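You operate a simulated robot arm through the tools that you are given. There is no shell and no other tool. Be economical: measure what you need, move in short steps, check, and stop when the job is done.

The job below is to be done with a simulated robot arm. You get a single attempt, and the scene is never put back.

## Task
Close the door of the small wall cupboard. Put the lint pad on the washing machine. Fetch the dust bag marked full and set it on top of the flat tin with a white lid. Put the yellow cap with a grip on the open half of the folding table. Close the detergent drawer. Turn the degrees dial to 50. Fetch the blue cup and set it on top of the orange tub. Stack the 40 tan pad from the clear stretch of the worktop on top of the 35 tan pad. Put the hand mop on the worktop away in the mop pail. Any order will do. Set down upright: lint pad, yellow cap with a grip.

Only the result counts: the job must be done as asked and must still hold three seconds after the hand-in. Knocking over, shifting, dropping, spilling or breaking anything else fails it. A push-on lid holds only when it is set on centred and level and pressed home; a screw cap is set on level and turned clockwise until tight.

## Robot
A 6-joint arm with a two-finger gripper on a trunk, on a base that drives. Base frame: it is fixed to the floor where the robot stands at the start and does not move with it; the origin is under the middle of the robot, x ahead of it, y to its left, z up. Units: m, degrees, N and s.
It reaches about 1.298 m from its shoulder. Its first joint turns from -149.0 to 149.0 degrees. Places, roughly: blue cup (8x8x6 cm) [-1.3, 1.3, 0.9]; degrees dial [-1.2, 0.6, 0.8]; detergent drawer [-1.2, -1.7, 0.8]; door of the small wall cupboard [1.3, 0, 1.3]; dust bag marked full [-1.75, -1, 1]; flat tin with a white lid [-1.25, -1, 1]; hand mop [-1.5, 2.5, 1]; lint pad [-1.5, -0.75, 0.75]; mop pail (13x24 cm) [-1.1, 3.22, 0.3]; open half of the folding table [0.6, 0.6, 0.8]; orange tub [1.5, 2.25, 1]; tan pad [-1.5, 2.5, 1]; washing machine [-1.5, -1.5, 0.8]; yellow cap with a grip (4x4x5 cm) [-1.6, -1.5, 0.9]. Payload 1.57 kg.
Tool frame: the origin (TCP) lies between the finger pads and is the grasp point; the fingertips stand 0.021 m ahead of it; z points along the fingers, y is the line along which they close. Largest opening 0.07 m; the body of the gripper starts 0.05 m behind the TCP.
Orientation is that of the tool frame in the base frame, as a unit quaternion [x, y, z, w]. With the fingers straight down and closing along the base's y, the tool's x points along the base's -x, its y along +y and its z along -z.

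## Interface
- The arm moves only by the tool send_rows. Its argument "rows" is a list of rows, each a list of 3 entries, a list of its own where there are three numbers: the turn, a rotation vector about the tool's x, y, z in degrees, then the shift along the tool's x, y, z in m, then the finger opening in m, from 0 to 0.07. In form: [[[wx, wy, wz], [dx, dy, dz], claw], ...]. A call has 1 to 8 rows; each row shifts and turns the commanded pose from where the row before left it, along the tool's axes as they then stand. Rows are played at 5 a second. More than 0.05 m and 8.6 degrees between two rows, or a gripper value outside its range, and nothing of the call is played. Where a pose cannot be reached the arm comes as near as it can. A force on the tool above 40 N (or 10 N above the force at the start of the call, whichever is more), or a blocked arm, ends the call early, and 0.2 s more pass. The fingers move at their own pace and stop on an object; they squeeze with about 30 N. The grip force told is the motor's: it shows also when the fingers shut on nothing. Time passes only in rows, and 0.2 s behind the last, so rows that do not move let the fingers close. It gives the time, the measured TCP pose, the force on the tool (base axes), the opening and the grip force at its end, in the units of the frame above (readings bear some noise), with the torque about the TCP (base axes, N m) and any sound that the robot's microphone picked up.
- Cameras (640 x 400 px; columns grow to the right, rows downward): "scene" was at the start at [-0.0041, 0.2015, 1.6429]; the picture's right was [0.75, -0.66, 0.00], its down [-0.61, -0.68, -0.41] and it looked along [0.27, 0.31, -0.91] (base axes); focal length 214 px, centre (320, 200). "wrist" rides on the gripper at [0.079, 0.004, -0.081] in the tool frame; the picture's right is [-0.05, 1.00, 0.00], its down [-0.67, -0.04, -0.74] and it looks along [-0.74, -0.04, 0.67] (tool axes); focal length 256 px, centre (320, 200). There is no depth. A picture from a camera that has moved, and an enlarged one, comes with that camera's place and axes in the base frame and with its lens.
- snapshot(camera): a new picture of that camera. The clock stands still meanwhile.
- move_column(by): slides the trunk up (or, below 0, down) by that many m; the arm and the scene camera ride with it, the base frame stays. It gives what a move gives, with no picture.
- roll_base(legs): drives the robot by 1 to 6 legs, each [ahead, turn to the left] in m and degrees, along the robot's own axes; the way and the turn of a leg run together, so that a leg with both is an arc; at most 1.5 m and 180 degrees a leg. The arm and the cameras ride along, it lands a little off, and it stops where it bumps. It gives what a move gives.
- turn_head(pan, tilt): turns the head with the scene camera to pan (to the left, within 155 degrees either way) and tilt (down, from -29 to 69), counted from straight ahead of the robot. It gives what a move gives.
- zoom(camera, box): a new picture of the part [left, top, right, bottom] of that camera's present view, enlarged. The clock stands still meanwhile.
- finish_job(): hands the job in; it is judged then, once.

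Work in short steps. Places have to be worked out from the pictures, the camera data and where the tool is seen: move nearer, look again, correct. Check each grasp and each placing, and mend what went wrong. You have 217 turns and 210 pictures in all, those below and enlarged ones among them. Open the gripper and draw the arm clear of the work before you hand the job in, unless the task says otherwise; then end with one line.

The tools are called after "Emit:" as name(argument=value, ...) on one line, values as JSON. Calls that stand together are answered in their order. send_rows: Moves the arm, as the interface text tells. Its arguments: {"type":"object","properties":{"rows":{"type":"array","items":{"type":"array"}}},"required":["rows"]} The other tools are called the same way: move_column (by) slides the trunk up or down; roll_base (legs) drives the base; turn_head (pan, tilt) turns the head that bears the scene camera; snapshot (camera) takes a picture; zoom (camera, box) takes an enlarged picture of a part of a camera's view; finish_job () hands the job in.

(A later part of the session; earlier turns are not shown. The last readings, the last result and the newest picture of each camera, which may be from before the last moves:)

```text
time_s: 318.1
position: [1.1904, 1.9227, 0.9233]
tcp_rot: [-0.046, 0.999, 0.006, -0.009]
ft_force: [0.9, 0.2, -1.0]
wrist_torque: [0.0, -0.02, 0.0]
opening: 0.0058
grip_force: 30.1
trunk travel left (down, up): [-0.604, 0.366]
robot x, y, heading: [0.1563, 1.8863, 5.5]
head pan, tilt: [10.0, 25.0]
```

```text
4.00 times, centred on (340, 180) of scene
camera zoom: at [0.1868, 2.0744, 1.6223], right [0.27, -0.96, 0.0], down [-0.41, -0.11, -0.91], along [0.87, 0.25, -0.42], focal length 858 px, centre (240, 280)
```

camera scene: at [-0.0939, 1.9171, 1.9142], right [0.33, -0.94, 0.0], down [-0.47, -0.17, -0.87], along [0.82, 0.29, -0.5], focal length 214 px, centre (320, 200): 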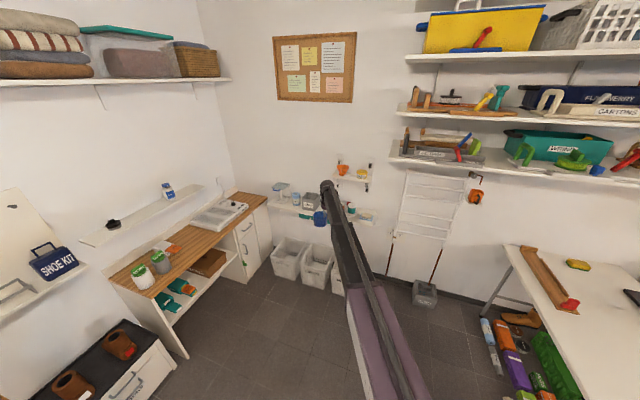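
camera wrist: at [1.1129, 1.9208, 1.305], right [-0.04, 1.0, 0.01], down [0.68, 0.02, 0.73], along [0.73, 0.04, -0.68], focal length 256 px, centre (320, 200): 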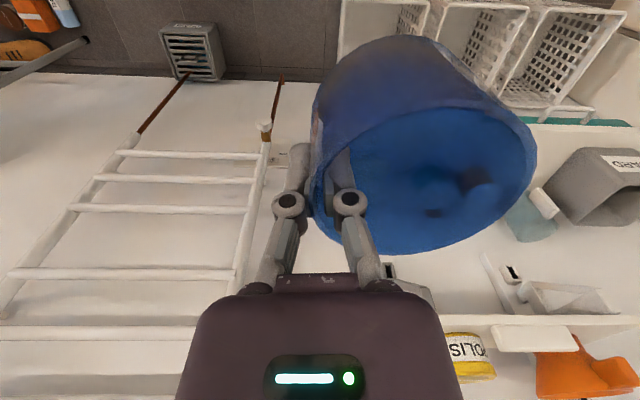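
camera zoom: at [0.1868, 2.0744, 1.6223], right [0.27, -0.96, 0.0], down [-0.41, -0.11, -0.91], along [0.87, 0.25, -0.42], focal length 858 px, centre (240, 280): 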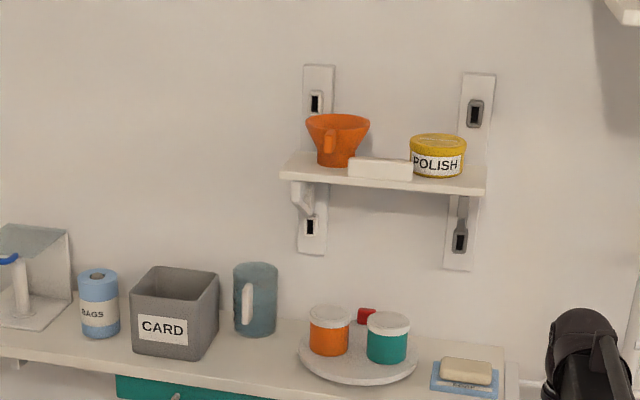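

Refined triangulation puts the tub lid at (1.50,2.28,0.944), right under the small shelf's edge (x≈1.505,z≈1.18). A vertical gripper would hit that shelf, so I'll set the cup briefly on the clear table half and regrip it with a tilted tool.

Emit:
move_column(by=0.12)

Emit:
roll_base(legs=[[0, -78.5], [0.08, 0]])

Emit:
turn_head(pan=0, tilt=40)

Emit:
snapshot(camera="scene")

```text
time_s: 319.6
position: [1.1886, 1.923, 1.0417]
tcp_rot: [-0.045, 0.999, 0.006, -0.008]
ft_force: [0.2, 0.3, -0.4]
wrist_torque: [0.01, -0.02, 0.02]
opening: 0.0058
grip_force: 30.5
trunk travel left (down, up): [-0.724, 0.246]
robot x, y, heading: [0.1588, 1.8845, 5.5]
head pan, tilt: [10.0, 25.0]
```

```text
time_s: 325.8
position: [0.413, 0.7999, 1.0414]
tcp_rot: [0.601, 0.799, 0.01, -0.003]
ft_force: [0.6, -0.7, -0.7]
wrist_torque: [0.05, -0.01, -0.01]
opening: 0.006
grip_force: 29.9
trunk travel left (down, up): [-0.724, 0.246]
robot x, y, heading: [0.1832, 1.8095, -74.2]
head pan, tilt: [10.0, 25.0]
```

```text
time_s: 326.5
position: [0.4137, 0.8005, 1.0417]
tcp_rot: [0.601, 0.799, 0.01, -0.001]
ft_force: [0.7, -0.4, 0.1]
wrist_torque: [0.01, -0.02, -0.03]
opening: 0.006
grip_force: 29.4
trunk travel left (down, up): [-0.724, 0.246]
robot x, y, heading: [0.1831, 1.8034, -73.9]
head pan, tilt: [0.0, 40.0]
```

```text
98 pictures are left
camera scene: at [0.359, 1.8154, 1.7191], right [-0.96, -0.28, 0.0], down [-0.18, 0.62, -0.77], along [0.21, -0.74, -0.64], focal length 214 px, centre (320, 200)
```

scene: 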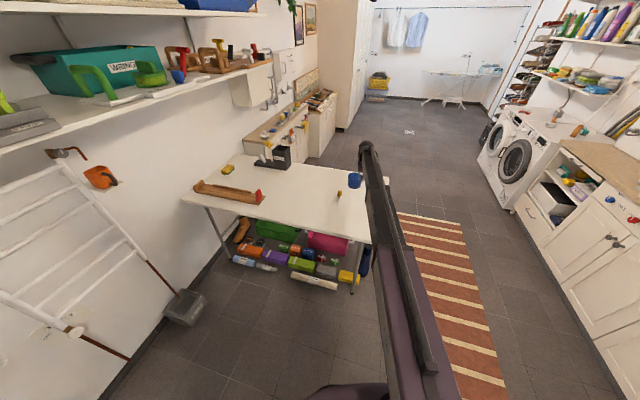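

Over the table. Lower to contact.

Emit:
move_column(by=-0.225)

Emit:
move_column(by=-0.012)

Emit:
move_column(by=-0.008)

Emit:
snapshot(camera="wrist")

```text
time_s: 328.9
position: [0.4139, 0.8017, 0.8181]
tcp_rot: [0.601, 0.799, 0.009, -0.002]
ft_force: [0.1, 0.7, -0.7]
wrist_torque: [-0.03, 0.02, 0.0]
opening: 0.0059
grip_force: 30.2
trunk travel left (down, up): [-0.499, 0.471]
robot x, y, heading: [0.183, 1.8072, -73.8]
head pan, tilt: [0.0, 40.0]
```

```text
time_s: 329.5
position: [0.4137, 0.8011, 0.8056]
tcp_rot: [0.601, 0.799, 0.01, -0.001]
ft_force: [-1.0, 1.1, -0.6]
wrist_torque: [-0.03, 0.0, 0.03]
opening: 0.0061
grip_force: 30.5
trunk travel left (down, up): [-0.487, 0.483]
robot x, y, heading: [0.1855, 1.8059, -73.8]
head pan, tilt: [0.0, 40.0]
```

```text
time_s: 330.1
position: [0.414, 0.8026, 0.8007]
tcp_rot: [0.601, 0.799, 0.008, -0.001]
ft_force: [-0.5, -4.6, 18.5]
wrist_torque: [-0.1, -0.07, -0.03]
opening: 0.006
grip_force: 29.6
trunk travel left (down, up): [-0.479, 0.491]
robot x, y, heading: [0.1854, 1.8074, -74.3]
head pan, tilt: [0.0, 40.0]
```

```text
97 pictures are left
camera wrist: at [0.3955, 0.8799, 0.8817], right [0.97, 0.23, 0.01], down [0.14, -0.66, 0.74], along [0.17, -0.72, -0.68], focal length 256 px, centre (320, 200)
```

wrist: 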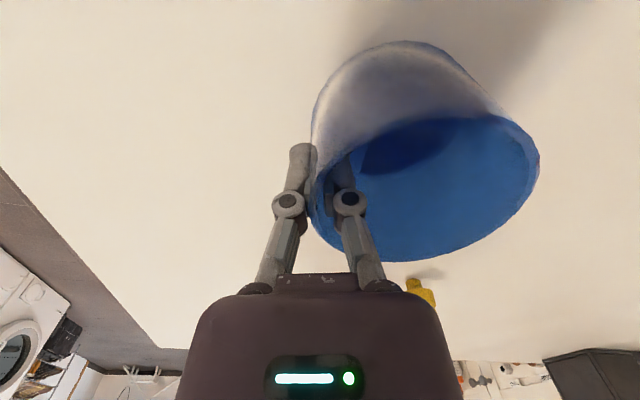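

Contact. I open slightly so the wall stays between the fingers, then tilt the tool 34° forward.

Emit:
send_rows(rows=[[[0, 0, 0], [0, 0, 0], 0.02], [[0, 0, 0], [0, 0, 0], 0.03], [[0, -8.5, 0], [0, 0, 0], 0.03], [[0, -8.5, 0], [0, 0, 0], 0.03], [[0, -8.5, 0], [0, 0, 0], 0.03], [[0, -8.5, 0], [0, 0, 0], 0.03]])

Emit:
snapshot(camera="wrist")

```text
time_s: 331.5
position: [0.4141, 0.8019, 0.829]
tcp_rot: [0.578, 0.765, -0.166, 0.232]
ft_force: [-0.3, 0.0, -0.2]
wrist_torque: [-0.01, 0.0, 0.02]
opening: 0.03
grip_force: 0.0
out of reach, approached as far as the arm can: row 4, 5, 6
trunk travel left (down, up): [-0.479, 0.491]
robot x, y, heading: [0.1804, 1.8081, -73.7]
head pan, tilt: [0.0, 40.0]
```

```text
96 pictures are left
camera wrist: at [0.3871, 0.9107, 0.8526], right [0.97, 0.23, 0.04], down [-0.01, -0.16, 0.99], along [0.24, -0.96, -0.15], focal length 256 px, centre (320, 200)
```

wrist: 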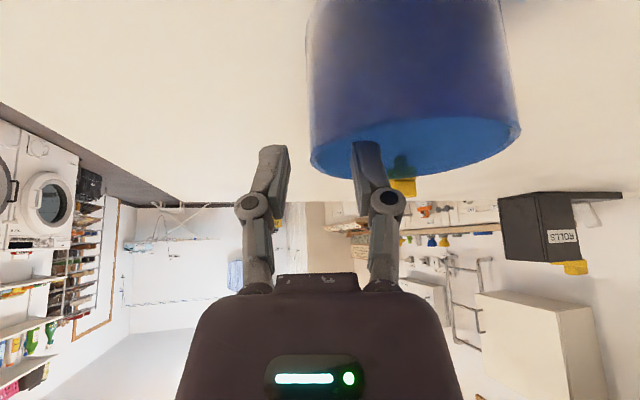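

Wall centred between tilted fingers. Lower 3.5 cm, grip, and lift.

Emit:
move_column(by=-0.033)

Emit:
send_rows(rows=[[[0, 0, 0], [0, 0, 0], 0.01], [[0, 0, 0], [0, 0, 0], 0.0], [[0, 0, 0], [0, 0, 0], 0.0], [[0, 0, 0], [0, 0, 0], 0.0]])

Emit:
move_column(by=0.25)

Emit:
snapshot(camera="wrist")

```text
time_s: 332.2
position: [0.4129, 0.8019, 0.7946]
tcp_rot: [0.577, 0.765, -0.166, 0.231]
ft_force: [0.5, 0.5, 0.5]
wrist_torque: [-0.01, -0.02, 0.04]
opening: 0.0301
grip_force: 0.1
trunk travel left (down, up): [-0.446, 0.524]
robot x, y, heading: [0.1836, 1.8098, -74.1]
head pan, tilt: [0.0, 40.0]
```

```text
time_s: 333.2
position: [0.4135, 0.801, 0.7949]
tcp_rot: [0.578, 0.765, -0.166, 0.231]
ft_force: [-0.2, 0.8, 0.4]
wrist_torque: [0.02, 0.02, -0.01]
opening: 0.0061
grip_force: 30.0
trunk travel left (down, up): [-0.446, 0.524]
robot x, y, heading: [0.1808, 1.8093, -73.9]
head pan, tilt: [0.0, 40.0]
```

```text
time_s: 335.8
position: [0.4134, 0.8009, 1.0458]
tcp_rot: [0.578, 0.765, -0.166, 0.231]
ft_force: [-0.5, 0.7, 0.1]
wrist_torque: [0.0, -0.02, 0.0]
opening: 0.006
grip_force: 30.0
trunk travel left (down, up): [-0.696, 0.274]
robot x, y, heading: [0.1815, 1.806, -74.0]
head pan, tilt: [0.0, 40.0]
```

```text
95 pictures are left
camera wrist: at [0.3872, 0.9104, 1.0694], right [0.97, 0.23, 0.04], down [0.0, -0.16, 0.99], along [0.24, -0.96, -0.15], focal length 256 px, centre (320, 200)
```

wrist: 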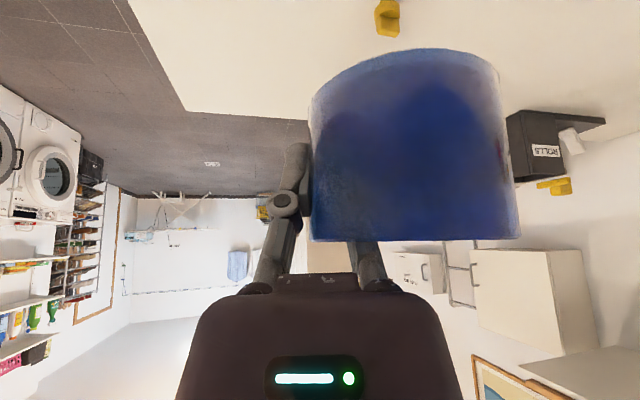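

Cup regripped with the tilted tool. I reverse and turn to face the tub shelf.

Emit:
roll_base(legs=[[-0.35, 0], [0, 74]])

Emit:
turn_head(pan=5, tilt=30)

Emit:
zoom(camera="scene", box=[240, 120, 480, 270])

```text
time_s: 343.3
position: [1.1183, 2.0901, 1.0449]
tcp_rot: [0.002, 0.959, 0.007, 0.285]
ft_force: [-0.1, 0.0, -0.3]
wrist_torque: [0.02, -0.02, 0.06]
opening: 0.006
grip_force: 29.7
trunk travel left (down, up): [-0.696, 0.274]
robot x, y, heading: [0.0852, 2.1497, -0.4]
head pan, tilt: [0.0, 40.0]
```

```text
time_s: 344.0
position: [1.1192, 2.0906, 1.0461]
tcp_rot: [0.002, 0.959, 0.007, 0.285]
ft_force: [0.4, 0.3, 0.1]
wrist_torque: [-0.04, 0.01, 0.02]
opening: 0.0061
grip_force: 30.6
trunk travel left (down, up): [-0.696, 0.274]
robot x, y, heading: [0.0881, 2.1481, -0.4]
head pan, tilt: [5.0, 30.0]
```

```text
2.67 times, centred on (360, 195) of scene
camera zoom: at [0.1339, 2.322, 1.7063], right [0.08, -1.0, 0.0], down [-0.5, -0.04, -0.87], along [0.86, 0.07, -0.5], focal length 572 px, centre (213, 213)
```

zoom: 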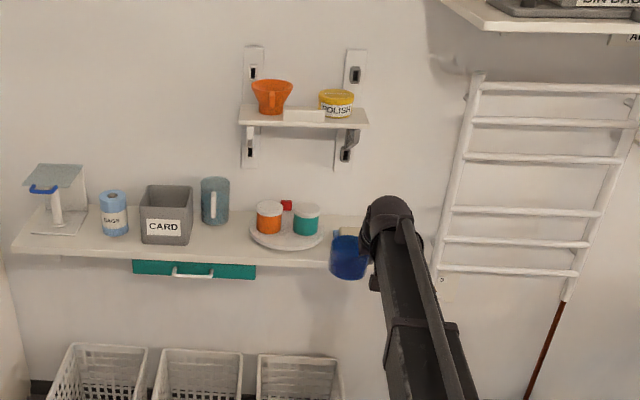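

Tub confirmed at (1.497,2.279). Shift the cup to y and drive ahead, stopping short first.

Emit:
send_rows(rows=[[[0, 0, 0], [0, 0.04, 0], 0.0], [[0, 0, 0], [0, 0.04, 0], 0.0], [[0, 0, 0], [0, 0.04, 0], 0.0], [[0, 0, 0], [0, 0.034, 0], 0.0]])

Emit:
roll_base(legs=[[0.3, 0]])

Emit:
zoom(camera="scene", box=[240, 120, 480, 270])

Emit:
snapshot(camera="wrist")

```text
time_s: 345.0
position: [1.1175, 2.2456, 1.0447]
tcp_rot: [0.002, 0.958, 0.005, 0.286]
ft_force: [-0.2, 0.4, -0.6]
wrist_torque: [-0.02, 0.02, -0.01]
opening: 0.006
grip_force: 30.1
out of reach, approached as far as the arm can: row 3
trunk travel left (down, up): [-0.696, 0.274]
robot x, y, heading: [0.0899, 2.1456, -0.4]
head pan, tilt: [5.0, 30.0]
```

```text
time_s: 347.4
position: [1.4151, 2.2495, 1.0446]
tcp_rot: [-0.001, 0.959, 0.007, 0.285]
ft_force: [0.0, 0.0, -1.2]
wrist_torque: [-0.02, 0.02, -0.04]
opening: 0.0057
grip_force: 30.0
trunk travel left (down, up): [-0.696, 0.274]
robot x, y, heading: [0.3841, 2.1438, 0.2]
head pan, tilt: [5.0, 30.0]
```

```text
2.67 times, centred on (360, 195) of scene
camera zoom: at [0.4311, 2.3211, 1.7063], right [0.09, -1.0, 0.0], down [-0.5, -0.04, -0.87], along [0.86, 0.08, -0.5], focal length 572 px, centre (213, 213)
```

zoom: 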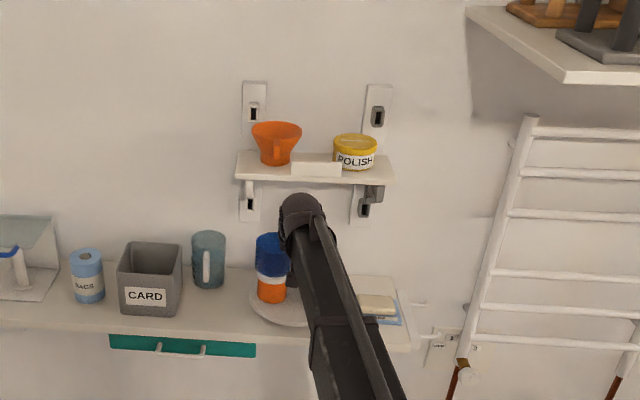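

```text
92 pictures are left
camera wrist: at [1.3047, 2.2537, 1.0689], right [0.04, 1.0, 0.04], down [0.15, -0.05, 0.99], along [0.99, -0.03, -0.15], focal length 256 px, centre (320, 200)
```

wrist: 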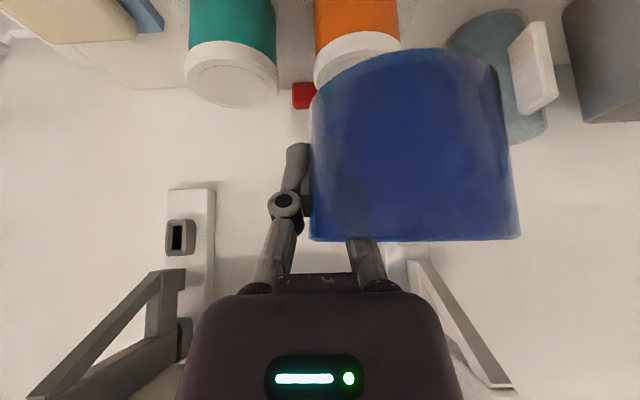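

Shift 9 mm to -y and drive the last 8 cm.

Emit:
send_rows(rows=[[[0, 0, 0], [0, -0.009, 0], 0.0]])

Emit:
roll_base(legs=[[0.08, 0]])

Emit:
zoom(camera="scene", box=[280, 170, 400, 245])

Emit:
snapshot(camera="wrist")

```text
time_s: 347.8
position: [1.4141, 2.2405, 1.0445]
tcp_rot: [0.0, 0.958, 0.007, 0.285]
ft_force: [0.4, 1.0, -0.4]
wrist_torque: [0.02, 0.0, 0.01]
opening: 0.0061
grip_force: 29.7
trunk travel left (down, up): [-0.696, 0.274]
robot x, y, heading: [0.3854, 2.1444, 0.2]
head pan, tilt: [5.0, 30.0]
```

```text
time_s: 348.9
position: [1.4966, 2.2398, 1.0441]
tcp_rot: [-0.001, 0.959, 0.008, 0.284]
ft_force: [0.0, 0.4, -0.5]
wrist_torque: [0.04, -0.01, 0.02]
opening: 0.0061
grip_force: 30.1
trunk travel left (down, up): [-0.696, 0.274]
robot x, y, heading: [0.4675, 2.1428, 0.0]
head pan, tilt: [5.0, 30.0]
```

```text
5.33 times, centred on (340, 208) of scene
camera zoom: at [0.5128, 2.3213, 1.7063], right [0.09, -1.0, 0.0], down [-0.5, -0.04, -0.87], along [0.86, 0.08, -0.5], focal length 1144 px, centre (213, 160)
```

zoom: 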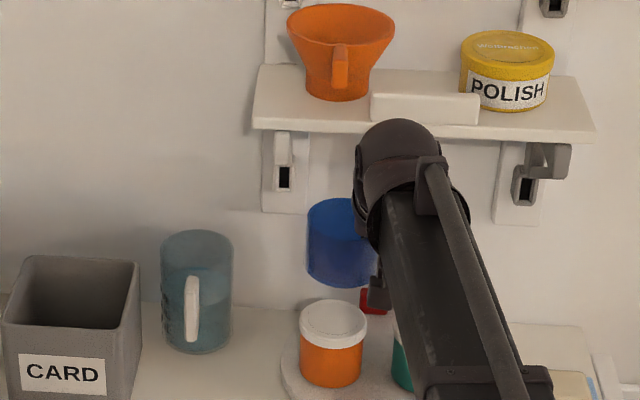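

```text
90 pictures are left
camera wrist: at [1.3864, 2.2448, 1.0684], right [0.04, 1.0, 0.04], down [0.15, -0.05, 0.99], along [0.99, -0.03, -0.15], focal length 256 px, centre (320, 200)
```

wrist: 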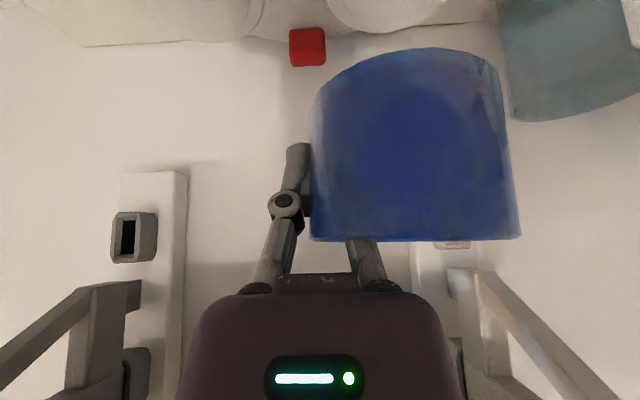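

Cup is above the tub within a few mm. Lower gently to contact.

Emit:
move_column(by=-0.042)

Emit:
zoom(camera="scene", box=[280, 170, 400, 245])

```text
time_s: 349.8
position: [1.4949, 2.24, 1.003]
tcp_rot: [0.0, 0.958, 0.007, 0.285]
ft_force: [0.0, -0.2, 0.6]
wrist_torque: [0.0, -0.02, 0.01]
opening: 0.006
grip_force: 30.0
trunk travel left (down, up): [-0.654, 0.316]
robot x, y, heading: [0.4622, 2.1429, 0.2]
head pan, tilt: [5.0, 30.0]
```

```text
5.33 times, centred on (340, 208) of scene
camera zoom: at [0.5107, 2.3211, 1.6643], right [0.09, -1.0, 0.0], down [-0.5, -0.04, -0.87], along [0.86, 0.08, -0.5], focal length 1144 px, centre (213, 160)
```

zoom: 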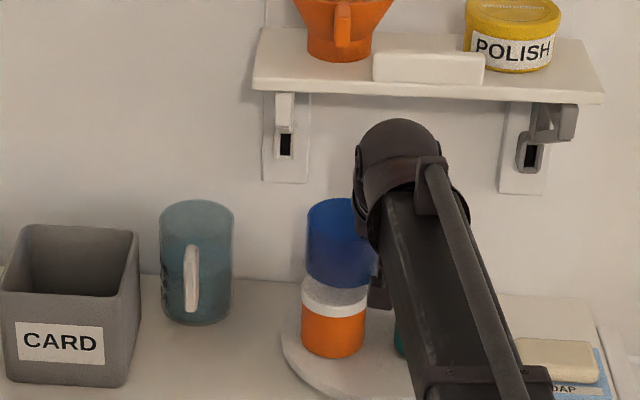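

The cup is ~8–10 mm off; correct (−x 6 mm, +y 8 mm), then lower.

Emit:
send_rows(rows=[[[0, 0, 0], [0.005, 0.008, -0.0033], 0.0], [[0, 0, 0], [0, 0, 0], 0.0]])

Emit:
move_column(by=-0.008)

Emit:
move_column(by=-0.006)

Emit:
zoom(camera="scene", box=[280, 170, 400, 245])

```text
time_s: 350.4
position: [1.4893, 2.2477, 1.0041]
tcp_rot: [-0.001, 0.958, 0.007, 0.285]
ft_force: [0.5, -0.2, 0.1]
wrist_torque: [0.0, 0.04, 0.0]
opening: 0.0058
grip_force: 29.7
trunk travel left (down, up): [-0.654, 0.316]
robot x, y, heading: [0.4668, 2.1416, 0.2]
head pan, tilt: [5.0, 30.0]
```

```text
time_s: 350.9
position: [1.4885, 2.2485, 0.996]
tcp_rot: [-0.001, 0.958, 0.007, 0.285]
ft_force: [-0.5, -0.6, -0.2]
wrist_torque: [-0.02, 0.02, -0.01]
opening: 0.0061
grip_force: 29.5
trunk travel left (down, up): [-0.646, 0.324]
robot x, y, heading: [0.4693, 2.1433, 0.1]
head pan, tilt: [5.0, 30.0]
```

```text
time_s: 351.5
position: [1.4887, 2.2487, 0.9899]
tcp_rot: [-0.001, 0.959, 0.007, 0.285]
ft_force: [0.6, -0.2, 0.3]
wrist_torque: [-0.03, 0.0, 0.0]
opening: 0.0057
grip_force: 30.7
trunk travel left (down, up): [-0.64, 0.33]
robot x, y, heading: [0.4645, 2.1424, -0.2]
head pan, tilt: [5.0, 30.0]
```

```text
5.33 times, centred on (340, 208) of scene
camera zoom: at [0.5109, 2.3211, 1.6503], right [0.09, -1.0, 0.0], down [-0.5, -0.04, -0.87], along [0.86, 0.08, -0.5], focal length 1144 px, centre (213, 160)
```

zoom: 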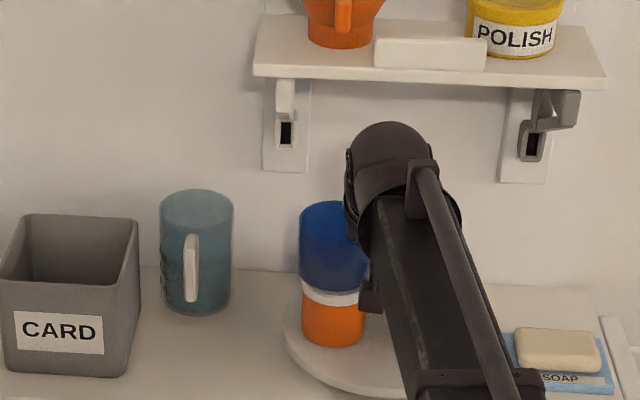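

Centred now. Continue lowering in small steps to contact.

Emit:
move_column(by=-0.006)

Emit:
move_column(by=-0.006)

Emit:
move_column(by=-0.005)

Emit:
zoom(camera="scene", box=[280, 170, 400, 245])

```text
time_s: 352.0
position: [1.4896, 2.2478, 0.983]
tcp_rot: [-0.001, 0.959, 0.007, 0.284]
ft_force: [0.3, 0.5, 0.1]
wrist_torque: [-0.01, 0.0, 0.0]
opening: 0.006
grip_force: 30.1
trunk travel left (down, up): [-0.634, 0.336]
robot x, y, heading: [0.4672, 2.1426, -0.0]
head pan, tilt: [5.0, 30.0]
```

```text
time_s: 352.6
position: [1.4874, 2.2476, 0.9808]
tcp_rot: [0.0, 0.958, 0.007, 0.287]
ft_force: [-2.8, -0.4, 19.5]
wrist_torque: [-0.01, 0.38, -0.06]
opening: 0.0061
grip_force: 29.8
trunk travel left (down, up): [-0.628, 0.342]
robot x, y, heading: [0.4635, 2.1452, 0.0]
head pan, tilt: [5.0, 30.0]
```

```text
time_s: 353.1
position: [1.4868, 2.2477, 0.9755]
tcp_rot: [0.001, 0.958, 0.007, 0.287]
ft_force: [-3.3, -2.5, 35.4]
wrist_torque: [0.14, 0.77, -0.01]
opening: 0.0059
grip_force: 29.9
trunk travel left (down, up): [-0.623, 0.347]
robot x, y, heading: [0.4649, 2.1418, -0.0]
head pan, tilt: [5.0, 30.0]
```

```text
5.33 times, centred on (340, 208) of scene
camera zoom: at [0.5052, 2.3205, 1.6338], right [0.09, -1.0, 0.0], down [-0.49, -0.04, -0.87], along [0.86, 0.08, -0.5], focal length 1144 px, centre (213, 160)
```

zoom: 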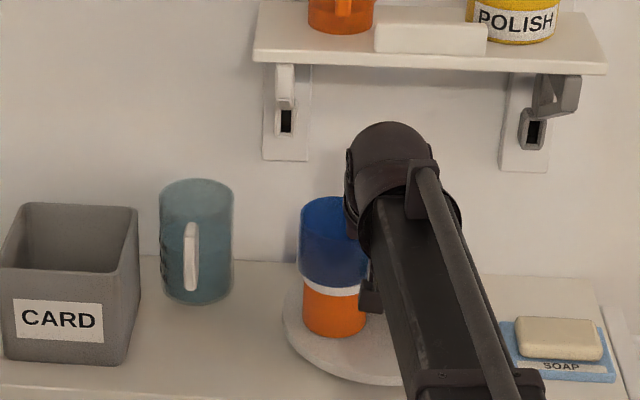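

Contact made (35 N). Relieve, open narrowly, rise a little and back straight out.

Emit:
move_column(by=0.005)

Emit:
send_rows(rows=[[[0, 0, 0], [0, 0, 0], 0.012], [[0, 0, 0], [0, 0, 0], 0.02], [[0, 0, 0], [0, 0, 0], 0.03], [[0, 0, 0], [0, 0, 0], 0.03]])

Emit:
move_column(by=0.065)

Emit:
snapshot(camera="wrist")

Emit:
zoom(camera="scene", box=[280, 170, 400, 245])

```text
time_s: 353.7
position: [1.4894, 2.2489, 0.9771]
tcp_rot: [-0.001, 0.959, 0.008, 0.285]
ft_force: [-0.2, 1.1, 0.8]
wrist_torque: [0.02, 0.04, -0.01]
opening: 0.0061
grip_force: 29.8
trunk travel left (down, up): [-0.628, 0.342]
robot x, y, heading: [0.4655, 2.1422, 0.3]
head pan, tilt: [5.0, 30.0]
```

```text
time_s: 354.7
position: [1.4888, 2.2494, 0.9765]
tcp_rot: [0.0, 0.959, 0.007, 0.284]
ft_force: [0.4, -0.3, 0.1]
wrist_torque: [0.0, 0.0, 0.01]
opening: 0.03
grip_force: 0.0
trunk travel left (down, up): [-0.628, 0.342]
robot x, y, heading: [0.4629, 2.1434, -0.2]
head pan, tilt: [5.0, 30.0]
```

```text
time_s: 355.7
position: [1.4891, 2.2492, 1.0419]
tcp_rot: [-0.001, 0.958, 0.007, 0.285]
ft_force: [0.5, 0.6, 1.5]
wrist_torque: [0.0, -0.02, -0.02]
opening: 0.0301
grip_force: 0.0
trunk travel left (down, up): [-0.693, 0.277]
robot x, y, heading: [0.4633, 2.1432, 0.1]
head pan, tilt: [5.0, 30.0]
```

```text
86 pictures are left
camera wrist: at [1.3792, 2.2531, 1.0664], right [0.04, 1.0, 0.04], down [0.15, -0.05, 0.99], along [0.99, -0.03, -0.15], focal length 256 px, centre (320, 200)
```

wrist: 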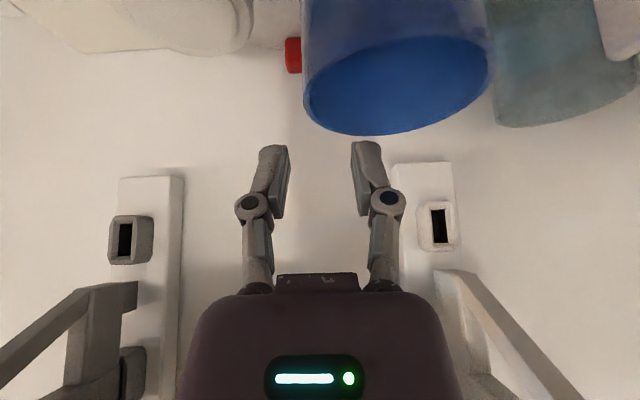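

```text
5.33 times, centred on (340, 208) of scene
camera zoom: at [0.511, 2.3213, 1.7033], right [0.09, -1.0, 0.0], down [-0.5, -0.04, -0.87], along [0.86, 0.08, -0.5], focal length 1144 px, centre (213, 160)
```

zoom: 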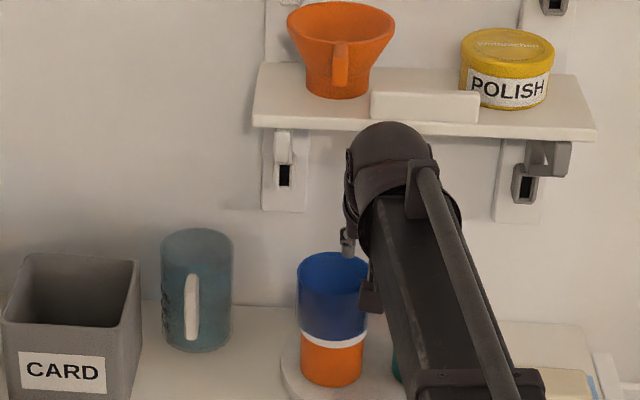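

Cup is standing on the orange tub. Back out, raise, and turn round to the pads/mop worktop.

Emit:
roll_base(legs=[[-0.4, 0]])

Emit:
move_column(by=0.2)

Emit:
roll_base(legs=[[0, -178]])

Emit:
turn_head(pan=-15, tilt=40)

Emit:
snapshot(camera="scene")

```text
time_s: 358.6
position: [1.0932, 2.2425, 1.0431]
tcp_rot: [0.002, 0.959, 0.007, 0.285]
ft_force: [0.3, 0.3, -0.2]
wrist_torque: [-0.02, 0.01, 0.01]
opening: 0.03
grip_force: 0.0
trunk travel left (down, up): [-0.693, 0.277]
robot x, y, heading: [0.0677, 2.1466, -0.6]
head pan, tilt: [5.0, 30.0]
```

```text
time_s: 360.8
position: [1.0916, 2.2438, 1.243]
tcp_rot: [0.002, 0.958, 0.006, 0.286]
ft_force: [0.3, -0.8, -0.1]
wrist_torque: [0.01, 0.03, 0.01]
opening: 0.0306
grip_force: 0.1
trunk travel left (down, up): [-0.893, 0.077]
robot x, y, heading: [0.0633, 2.1445, -0.3]
head pan, tilt: [5.0, 30.0]
```

```text
time_s: 372.1
position: [-0.9512, 1.9962, 1.2437]
tcp_rot: [0.958, 0.021, -0.285, 0.013]
ft_force: [0.1, 0.1, 0.9]
wrist_torque: [-0.01, 0.01, 0.02]
opening: 0.0303
grip_force: 0.1
trunk travel left (down, up): [-0.893, 0.077]
robot x, y, heading: [0.0657, 2.1339, -177.4]
head pan, tilt: [5.0, 30.0]
```

```text
time_s: 373.0
position: [-0.9513, 1.9952, 1.2426]
tcp_rot: [0.958, 0.02, -0.285, 0.013]
ft_force: [-0.5, 0.7, 0.1]
wrist_torque: [0.04, 0.0, 0.05]
opening: 0.03
grip_force: 0.1
trunk travel left (down, up): [-0.893, 0.077]
robot x, y, heading: [0.0691, 2.1321, -177.3]
head pan, tilt: [-15.0, 40.0]
```

```text
84 pictures are left
camera scene: at [0.0384, 1.9832, 1.888], right [0.21, 0.98, 0.0], down [0.63, -0.14, -0.77], along [-0.75, 0.16, -0.64], focal length 214 px, centre (320, 200)
```

scene: 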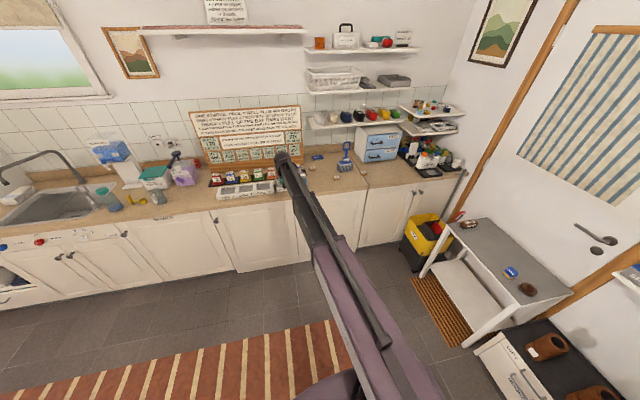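

Emit:
zoom(camera="scene", box=[270, 120, 430, 220])

Emit:
zoom(camera="scene", box=[380, 120, 540, 300])

```text
4.00 times, centred on (350, 170) of scene
camera zoom: at [0.0384, 1.9832, 1.888], right [0.21, 0.98, 0.0], down [0.63, -0.14, -0.77], along [-0.75, 0.16, -0.64], focal length 858 px, centre (200, 320)
```

zoom: 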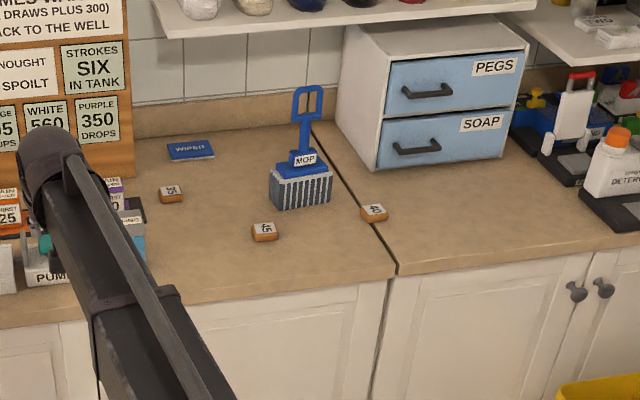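

```text
2.22 times, centred on (460, 210) of scene
camera zoom: at [0.0384, 1.9832, 1.888], right [0.21, 0.98, 0.0], down [0.63, -0.14, -0.77], along [-0.75, 0.16, -0.64], focal length 477 px, centre (9, 178)
```

zoom: 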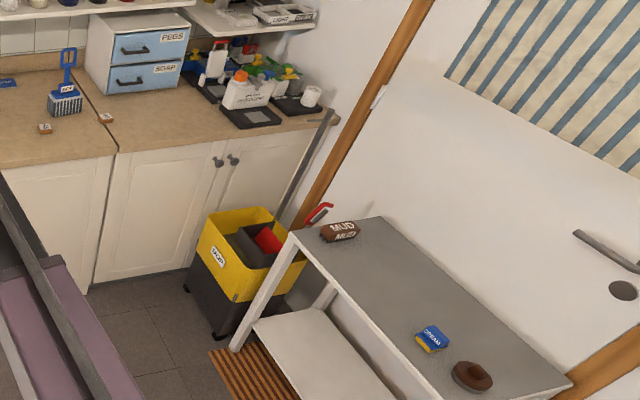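

Three small tan pads with numbers and the hand mop are visible. Zoom to read them.

Emit:
zoom(camera="scene", box=[306, 162, 330, 177])

Emit:
zoom(camera="scene", box=[328, 168, 368, 193])

```text
16.00 times, centred on (318, 170) of scene
camera zoom: at [0.0384, 1.9832, 1.888], right [0.21, 0.98, 0.0], down [0.63, -0.14, -0.77], along [-0.75, 0.16, -0.64], focal length 3432 px, centre (352, 688)
```

zoom: 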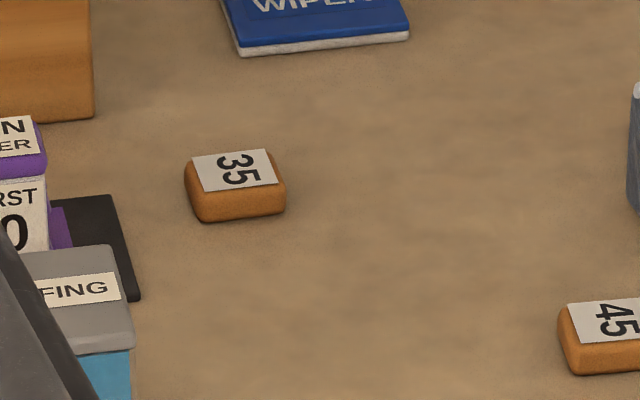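

```text
16.00 times, centred on (348, 180) of scene
camera zoom: at [0.0384, 1.9832, 1.888], right [0.21, 0.98, 0.0], down [0.63, -0.14, -0.77], along [-0.75, 0.16, -0.64], focal length 3432 px, centre (-128, 512)
```

zoom: 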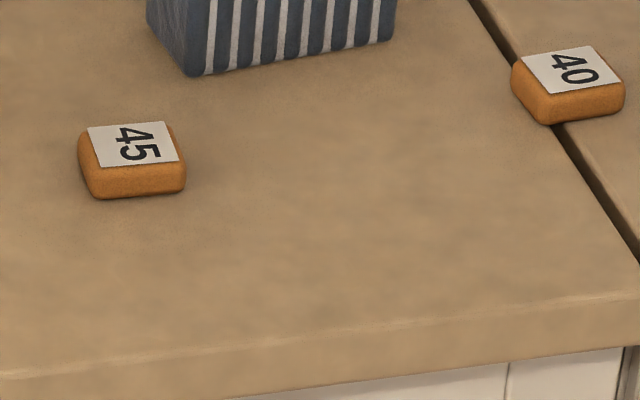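

40 pad at ≈(-1.36,2.66), 35 pad at ≈(-1.52,2.26), mop at ≈(-1.45,2.53). I set the tool vertical, retract a bit, and drive near.

Emit:
send_rows(rows=[[[0, 8.3, 0], [0, 0, 0], 0.07], [[0, 8.3, 0], [0, 0, 0], 0.07], [[0, 8.3, 0], [0, 0, 0], 0.07], [[0, 8.3, 0], [0, 0, 0], 0.07], [[0, 0, 0], [0.04, 0, 0], 0.07], [[0, 0, 0], [0.04, 0, 0], 0.07], [[0, 0, 0], [0.04, 0, 0], 0.07]])

Emit:
roll_base(legs=[[0, -30], [0.55, 0], [0, 27]])

Emit:
snapshot(camera="wrist")

Emit:
turn_head(pan=-10, tilt=45)

Emit:
snapshot(camera="scene")

```text
time_s: 374.6
position: [-0.8302, 2.0016, 1.2129]
tcp_rot: [1.0, 0.023, 0.0, 0.006]
ft_force: [1.0, -1.2, -0.1]
wrist_torque: [-0.01, 0.04, -0.01]
opening: 0.0698
grip_force: 0.1
out of reach, approached as far as the arm can: row 1, 2, 3
trunk travel left (down, up): [-0.893, 0.077]
robot x, y, heading: [0.0676, 2.1327, -177.2]
head pan, tilt: [-15.0, 40.0]
```

```text
time_s: 382.3
position: [-1.3128, 2.293, 1.2135]
tcp_rot: [1.0, -0.001, -0.001, 0.007]
ft_force: [-0.6, 1.0, -0.9]
wrist_torque: [-0.04, 0.03, -0.01]
opening: 0.07
grip_force: 0.1
trunk travel left (down, up): [-0.893, 0.077]
robot x, y, heading: [-0.4089, 2.3717, 179.3]
head pan, tilt: [-15.0, 40.0]
```

```text
79 pictures are left
camera wrist: at [-1.2334, 2.2913, 1.2938], right [-0.06, -1.0, 0.01], down [-0.67, 0.05, 0.74], along [-0.74, 0.03, -0.67], focal length 256 px, centre (320, 200)
```

wrist: 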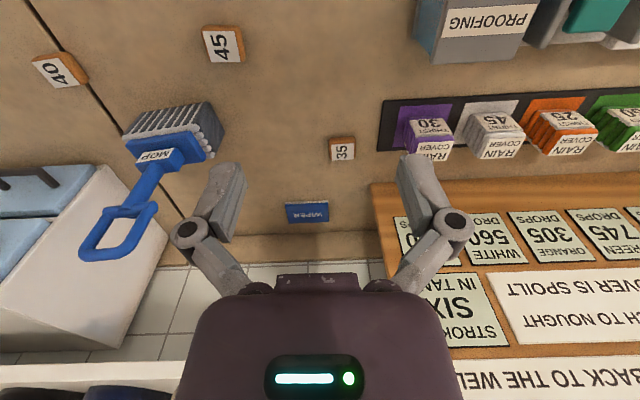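

```text
time_s: 382.9
position: [-1.3153, 2.2915, 1.2118]
tcp_rot: [1.0, -0.002, 0.001, 0.006]
ft_force: [-0.5, -0.3, -0.7]
wrist_torque: [0.04, -0.02, -0.01]
opening: 0.0701
grip_force: 0.0
trunk travel left (down, up): [-0.893, 0.077]
robot x, y, heading: [-0.4077, 2.3723, 179.5]
head pan, tilt: [-10.0, 45.0]
```

```text
78 pictures are left
camera scene: at [-0.4454, 2.2158, 1.8807], right [0.19, 0.98, 0.0], down [0.69, -0.13, -0.71], along [-0.69, 0.13, -0.71], focal length 214 px, centre (320, 200)
```

scene: 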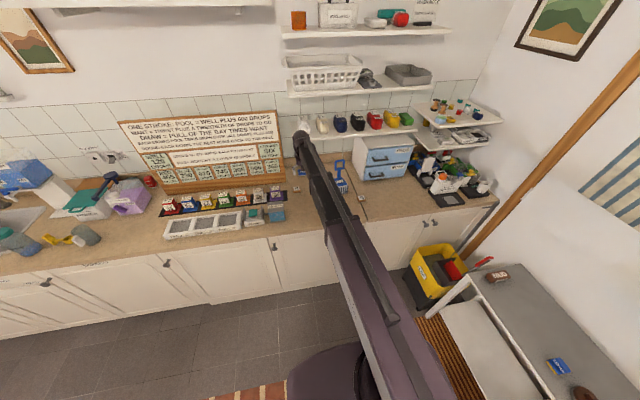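

Estimates agree: 40 at (-1.355,2.658), 35 at (-1.515,2.261). Move over the 40 pad.

Emit:
send_rows(rows=[[[0, 0, 0], [0, -0.046, 0], 0.07], [[0, 0, 0], [0, -0.046, 0], 0.07], [[0, 0, 0], [0, -0.046, 0], 0.07], [[0, 0, 0], [0, -0.046, 0], 0.07], [[0, 0, 0], [0, -0.046, 0], 0.07], [[0, 0, 0], [0, -0.046, 0], 0.07], [[0, 0, 0], [0, -0.046, 0], 0.07], [[0, 0, 0], [0.0, -0.046, 0], 0.07]])

Emit:
move_column(by=-0.12)

Emit:
snapshot(camera="wrist")

```text
time_s: 384.7
position: [-1.3126, 2.6608, 1.2127]
tcp_rot: [1.0, -0.001, 0.001, 0.007]
ft_force: [0.9, 0.8, -0.2]
wrist_torque: [0.0, 0.0, 0.03]
opening: 0.0701
grip_force: 0.1
out of reach, approached as far as the arm can: row 6
trunk travel left (down, up): [-0.893, 0.077]
robot x, y, heading: [-0.4116, 2.3731, 179.4]
head pan, tilt: [-10.0, 45.0]
```

```text
time_s: 386.2
position: [-1.3137, 2.6583, 1.0914]
tcp_rot: [1.0, -0.001, 0.001, 0.006]
ft_force: [0.3, 1.6, -0.4]
wrist_torque: [-0.01, -0.01, -0.02]
opening: 0.0701
grip_force: 0.0
trunk travel left (down, up): [-0.773, 0.197]
robot x, y, heading: [-0.4064, 2.3707, 179.3]
head pan, tilt: [-10.0, 45.0]
```

```text
77 pictures are left
camera wrist: at [-1.2335, 2.6563, 1.173], right [-0.06, -1.0, 0.01], down [-0.67, 0.05, 0.74], along [-0.74, 0.03, -0.67], focal length 256 px, centre (320, 200)
```

wrist: 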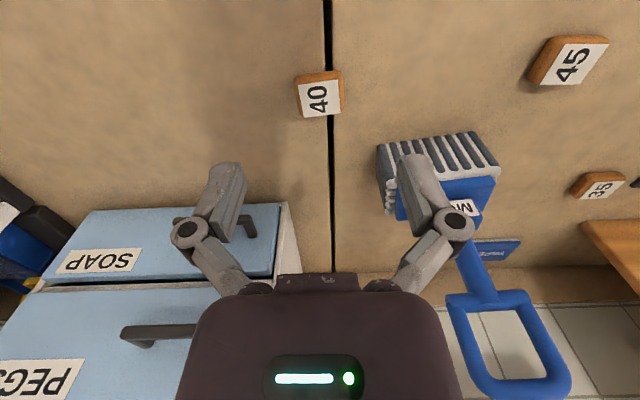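

Pad 40 at (-1.357,2.659), rotated ~12°. Rotate the tool, centre over it and lower.

Emit:
send_rows(rows=[[[0, 0, -6], [-0.022, 0, 0], 0.07], [[0, 0, -6], [-0.021, 0, 0], 0.07]])

Emit:
move_column(by=-0.1)

Emit:
snapshot(camera="wrist")

```text
time_s: 386.8
position: [-1.3565, 2.6575, 1.0906]
tcp_rot: [0.995, 0.103, 0.0, 0.006]
ft_force: [-0.4, 0.4, 0.1]
wrist_torque: [0.0, 0.04, 0.0]
opening: 0.0699
grip_force: 0.0
trunk travel left (down, up): [-0.773, 0.197]
robot x, y, heading: [-0.4031, 2.3679, 179.1]
head pan, tilt: [-10.0, 45.0]
```

```text
time_s: 388.1
position: [-1.3564, 2.657, 0.9919]
tcp_rot: [0.995, 0.103, 0.0, 0.006]
ft_force: [-0.3, -0.9, 0.1]
wrist_torque: [-0.01, -0.03, 0.01]
opening: 0.0702
grip_force: 0.1
trunk travel left (down, up): [-0.673, 0.297]
robot x, y, heading: [-0.4095, 2.3697, 179.0]
head pan, tilt: [-10.0, 45.0]
```

```text
76 pictures are left
camera wrist: at [-1.2773, 2.6715, 1.0728], right [0.15, -0.99, 0.01], down [-0.66, -0.09, 0.75], along [-0.74, -0.12, -0.67], focal length 256 px, centre (320, 200)
```

wrist: 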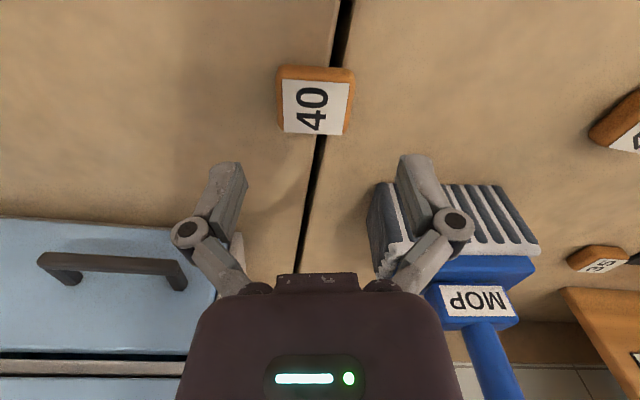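

Aligned. Lower to just above the worktop and grip.

Emit:
send_rows(rows=[[[0, 0, 0], [-0.004, -0.002, 0], 0.07]])

Emit:
move_column(by=-0.071)

Emit:
snapshot(camera="wrist")

```text
time_s: 388.6
position: [-1.3616, 2.658, 0.9928]
tcp_rot: [0.995, 0.102, 0.0, 0.006]
ft_force: [0.2, 0.0, -0.4]
wrist_torque: [-0.02, -0.01, -0.01]
opening: 0.07
grip_force: 0.1
trunk travel left (down, up): [-0.673, 0.297]
robot x, y, heading: [-0.407, 2.3775, 179.1]
head pan, tilt: [-10.0, 45.0]
```

```text
time_s: 389.6
position: [-1.3606, 2.6579, 0.9219]
tcp_rot: [0.995, 0.103, -0.001, 0.007]
ft_force: [-0.1, 0.8, 0.0]
wrist_torque: [-0.01, 0.01, 0.05]
opening: 0.07
grip_force: 0.2
trunk travel left (down, up): [-0.602, 0.368]
robot x, y, heading: [-0.4104, 2.3706, 179.1]
head pan, tilt: [-10.0, 45.0]
```

```text
75 pictures are left
camera wrist: at [-1.2813, 2.6724, 1.0018], right [0.15, -0.99, 0.01], down [-0.66, -0.09, 0.75], along [-0.74, -0.12, -0.67], focal length 256 px, centre (320, 200)
```

wrist: 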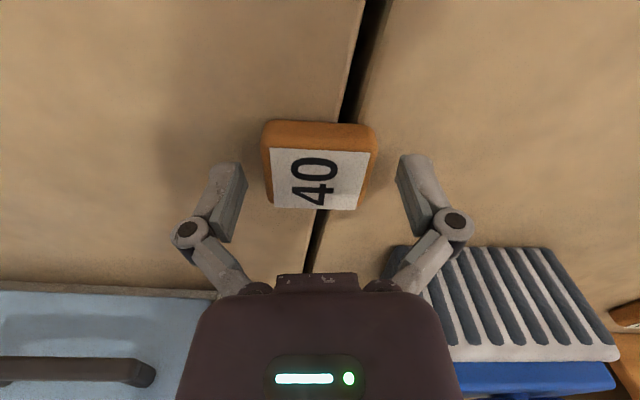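

Close on the pad.

Emit:
send_rows(rows=[[[0, 0, 0], [0, 0, 0], 0.05], [[0, 0, 0], [0, 0, 0], 0.03], [[0, 0, 0], [0, 0, 0], 0.02], [[0, 0, 0], [0, 0, 0], 0.02]])

Emit:
move_column(by=0.12)

Emit:
snapshot(camera="wrist")

```text
time_s: 390.6
position: [-1.3604, 2.6575, 0.9216]
tcp_rot: [0.995, 0.102, 0.001, 0.006]
ft_force: [-3.1, 2.7, 6.7]
wrist_torque: [0.07, 0.04, -0.09]
opening: 0.0504
grip_force: 30.5
trunk travel left (down, up): [-0.602, 0.368]
robot x, y, heading: [-0.4065, 2.3756, 179.6]
head pan, tilt: [-10.0, 45.0]
```

```text
time_s: 392.1
position: [-1.3608, 2.6577, 1.0408]
tcp_rot: [0.995, 0.103, 0.0, 0.006]
ft_force: [0.5, -0.5, 0.2]
wrist_torque: [-0.02, 0.02, -0.01]
opening: 0.0506
grip_force: 29.7
trunk travel left (down, up): [-0.722, 0.248]
robot x, y, heading: [-0.4109, 2.3756, 179.2]
head pan, tilt: [-10.0, 45.0]
```

```text
74 pictures are left
camera wrist: at [-1.2815, 2.6724, 1.1215], right [0.15, -0.99, 0.01], down [-0.66, -0.09, 0.75], along [-0.74, -0.12, -0.67], focal length 256 px, centre (320, 200)
```

wrist: 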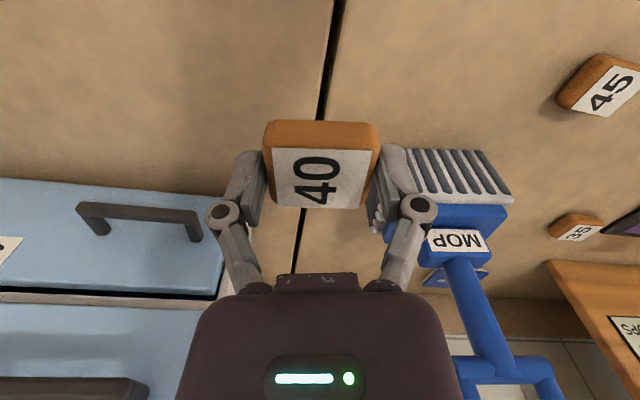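

Pad 40 gripped (0.050). Raise, go around the mop on the near side to the 35 pad.

Emit:
move_column(by=0.08)

Emit:
send_rows(rows=[[[0, 0, 0], [0.045, 0.0095, 0], 0.02], [[0, 0, 0], [0.045, 0.0095, 0], 0.02]])

Emit:
send_rows(rows=[[[0, 0, 0], [-0.0104, 0.0486, 0], 0.02], [[0, 0, 0], [-0.0104, 0.0486, 0], 0.02], [[0, 0, 0], [-0.0104, 0.0486, 0], 0.02], [[0, 0, 0], [-0.0104, 0.0486, 0], 0.02], [[0, 0, 0], [-0.0104, 0.0486, 0], 0.02], [[0, 0, 0], [-0.0104, 0.0486, 0], 0.02], [[0, 0, 0], [-0.0104, 0.0486, 0], 0.02], [[0, 0, 0], [-0.0104, 0.0486, 0], 0.02]])

Emit:
snapshot(camera="wrist")

```text
time_s: 393.3
position: [-1.3608, 2.6578, 1.1209]
tcp_rot: [0.995, 0.104, -0.001, 0.006]
ft_force: [0.4, 0.0, -0.5]
wrist_torque: [-0.01, 0.0, 0.03]
opening: 0.0502
grip_force: 30.3
trunk travel left (down, up): [-0.802, 0.168]
robot x, y, heading: [-0.4077, 2.3729, 179.0]
head pan, tilt: [-10.0, 45.0]
```

```text
time_s: 393.9
position: [-1.2683, 2.6582, 1.1214]
tcp_rot: [0.995, 0.103, 0.0, 0.005]
ft_force: [-0.4, -0.1, -0.2]
wrist_torque: [-0.01, 0.03, 0.0]
opening: 0.0501
grip_force: 30.2
out of reach, approached as far as the arm can: row 2
trunk travel left (down, up): [-0.802, 0.168]
robot x, y, heading: [-0.4064, 2.3702, 179.3]
head pan, tilt: [-10.0, 45.0]
```

```text
time_s: 395.7
position: [-1.272, 2.2582, 1.1198]
tcp_rot: [0.995, 0.102, 0.0, 0.006]
ft_force: [0.6, -0.6, -0.7]
wrist_torque: [-0.01, -0.02, -0.02]
opening: 0.0501
grip_force: 29.9
trunk travel left (down, up): [-0.802, 0.168]
robot x, y, heading: [-0.4055, 2.3714, 179.4]
head pan, tilt: [-10.0, 45.0]
```

```text
73 pictures are left
camera wrist: at [-1.1931, 2.2726, 1.2015], right [0.15, -0.99, 0.01], down [-0.66, -0.09, 0.75], along [-0.74, -0.12, -0.67], focal length 256 px, centre (320, 200)
```

wrist: 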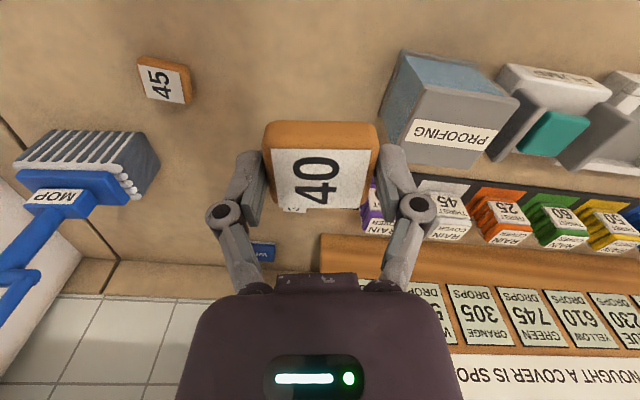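

Drive ahead 10 cm and extend to above the 35 pad.

Emit:
roll_base(legs=[[0.1, 0]])

Emit:
send_rows(rows=[[[0, 0, 0], [-0.03, -0.006, 0], 0.02], [[0, 0, 0], [-0.03, -0.006, 0], 0.02]])

Emit:
snapshot(camera="wrist")

Emit:
turn_head(pan=5, tilt=50)

Emit:
zoom(camera="scene", box=[300, 120, 460, 220])

```text
time_s: 397.0
position: [-1.3762, 2.2616, 1.1201]
tcp_rot: [0.995, 0.102, 0.0, 0.007]
ft_force: [-1.0, 0.4, -0.2]
wrist_torque: [-0.02, -0.02, 0.02]
opening: 0.0497
grip_force: 29.9
trunk travel left (down, up): [-0.802, 0.168]
robot x, y, heading: [-0.5118, 2.3735, 179.3]
head pan, tilt: [-10.0, 45.0]
```

```text
time_s: 397.6
position: [-1.4361, 2.258, 1.1212]
tcp_rot: [0.995, 0.103, 0.0, 0.006]
ft_force: [-0.3, -0.4, 0.1]
wrist_torque: [0.04, 0.02, 0.0]
opening: 0.0498
grip_force: 30.4
trunk travel left (down, up): [-0.802, 0.168]
robot x, y, heading: [-0.5111, 2.3707, 179.2]
head pan, tilt: [-10.0, 45.0]
```

```text
72 pictures are left
camera wrist: at [-1.3569, 2.2744, 1.2018], right [0.15, -0.99, 0.01], down [-0.66, -0.09, 0.75], along [-0.74, -0.12, -0.67], focal length 256 px, centre (320, 200)
```

wrist: 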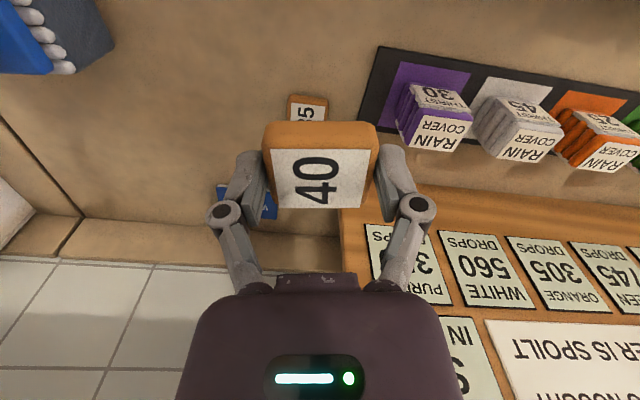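

```text
time_s: 398.4
position: [-1.4352, 2.2614, 1.12]
tcp_rot: [0.995, 0.102, -0.001, 0.005]
ft_force: [-0.1, 0.0, -0.5]
wrist_torque: [-0.02, 0.01, 0.01]
opening: 0.0495
grip_force: 29.4
trunk travel left (down, up): [-0.802, 0.168]
robot x, y, heading: [-0.5092, 2.3719, 179.3]
head pan, tilt: [5.0, 50.0]
```

```text
4.00 times, centred on (380, 170) of scene
camera zoom: at [-0.5442, 2.1965, 1.7828], right [-0.07, 1.0, 0.0], down [0.76, 0.06, -0.64], along [-0.64, -0.05, -0.77], focal length 858 px, centre (80, 320)
```

zoom: 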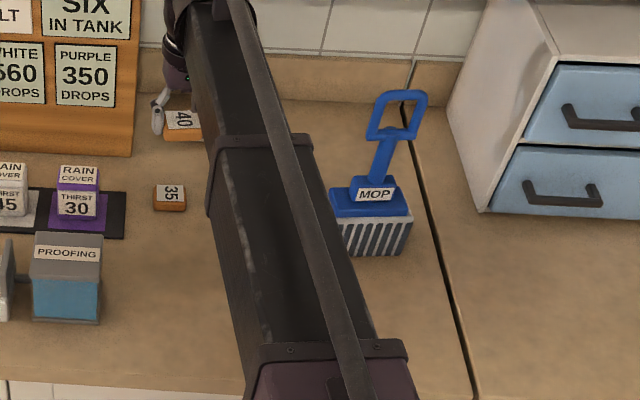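

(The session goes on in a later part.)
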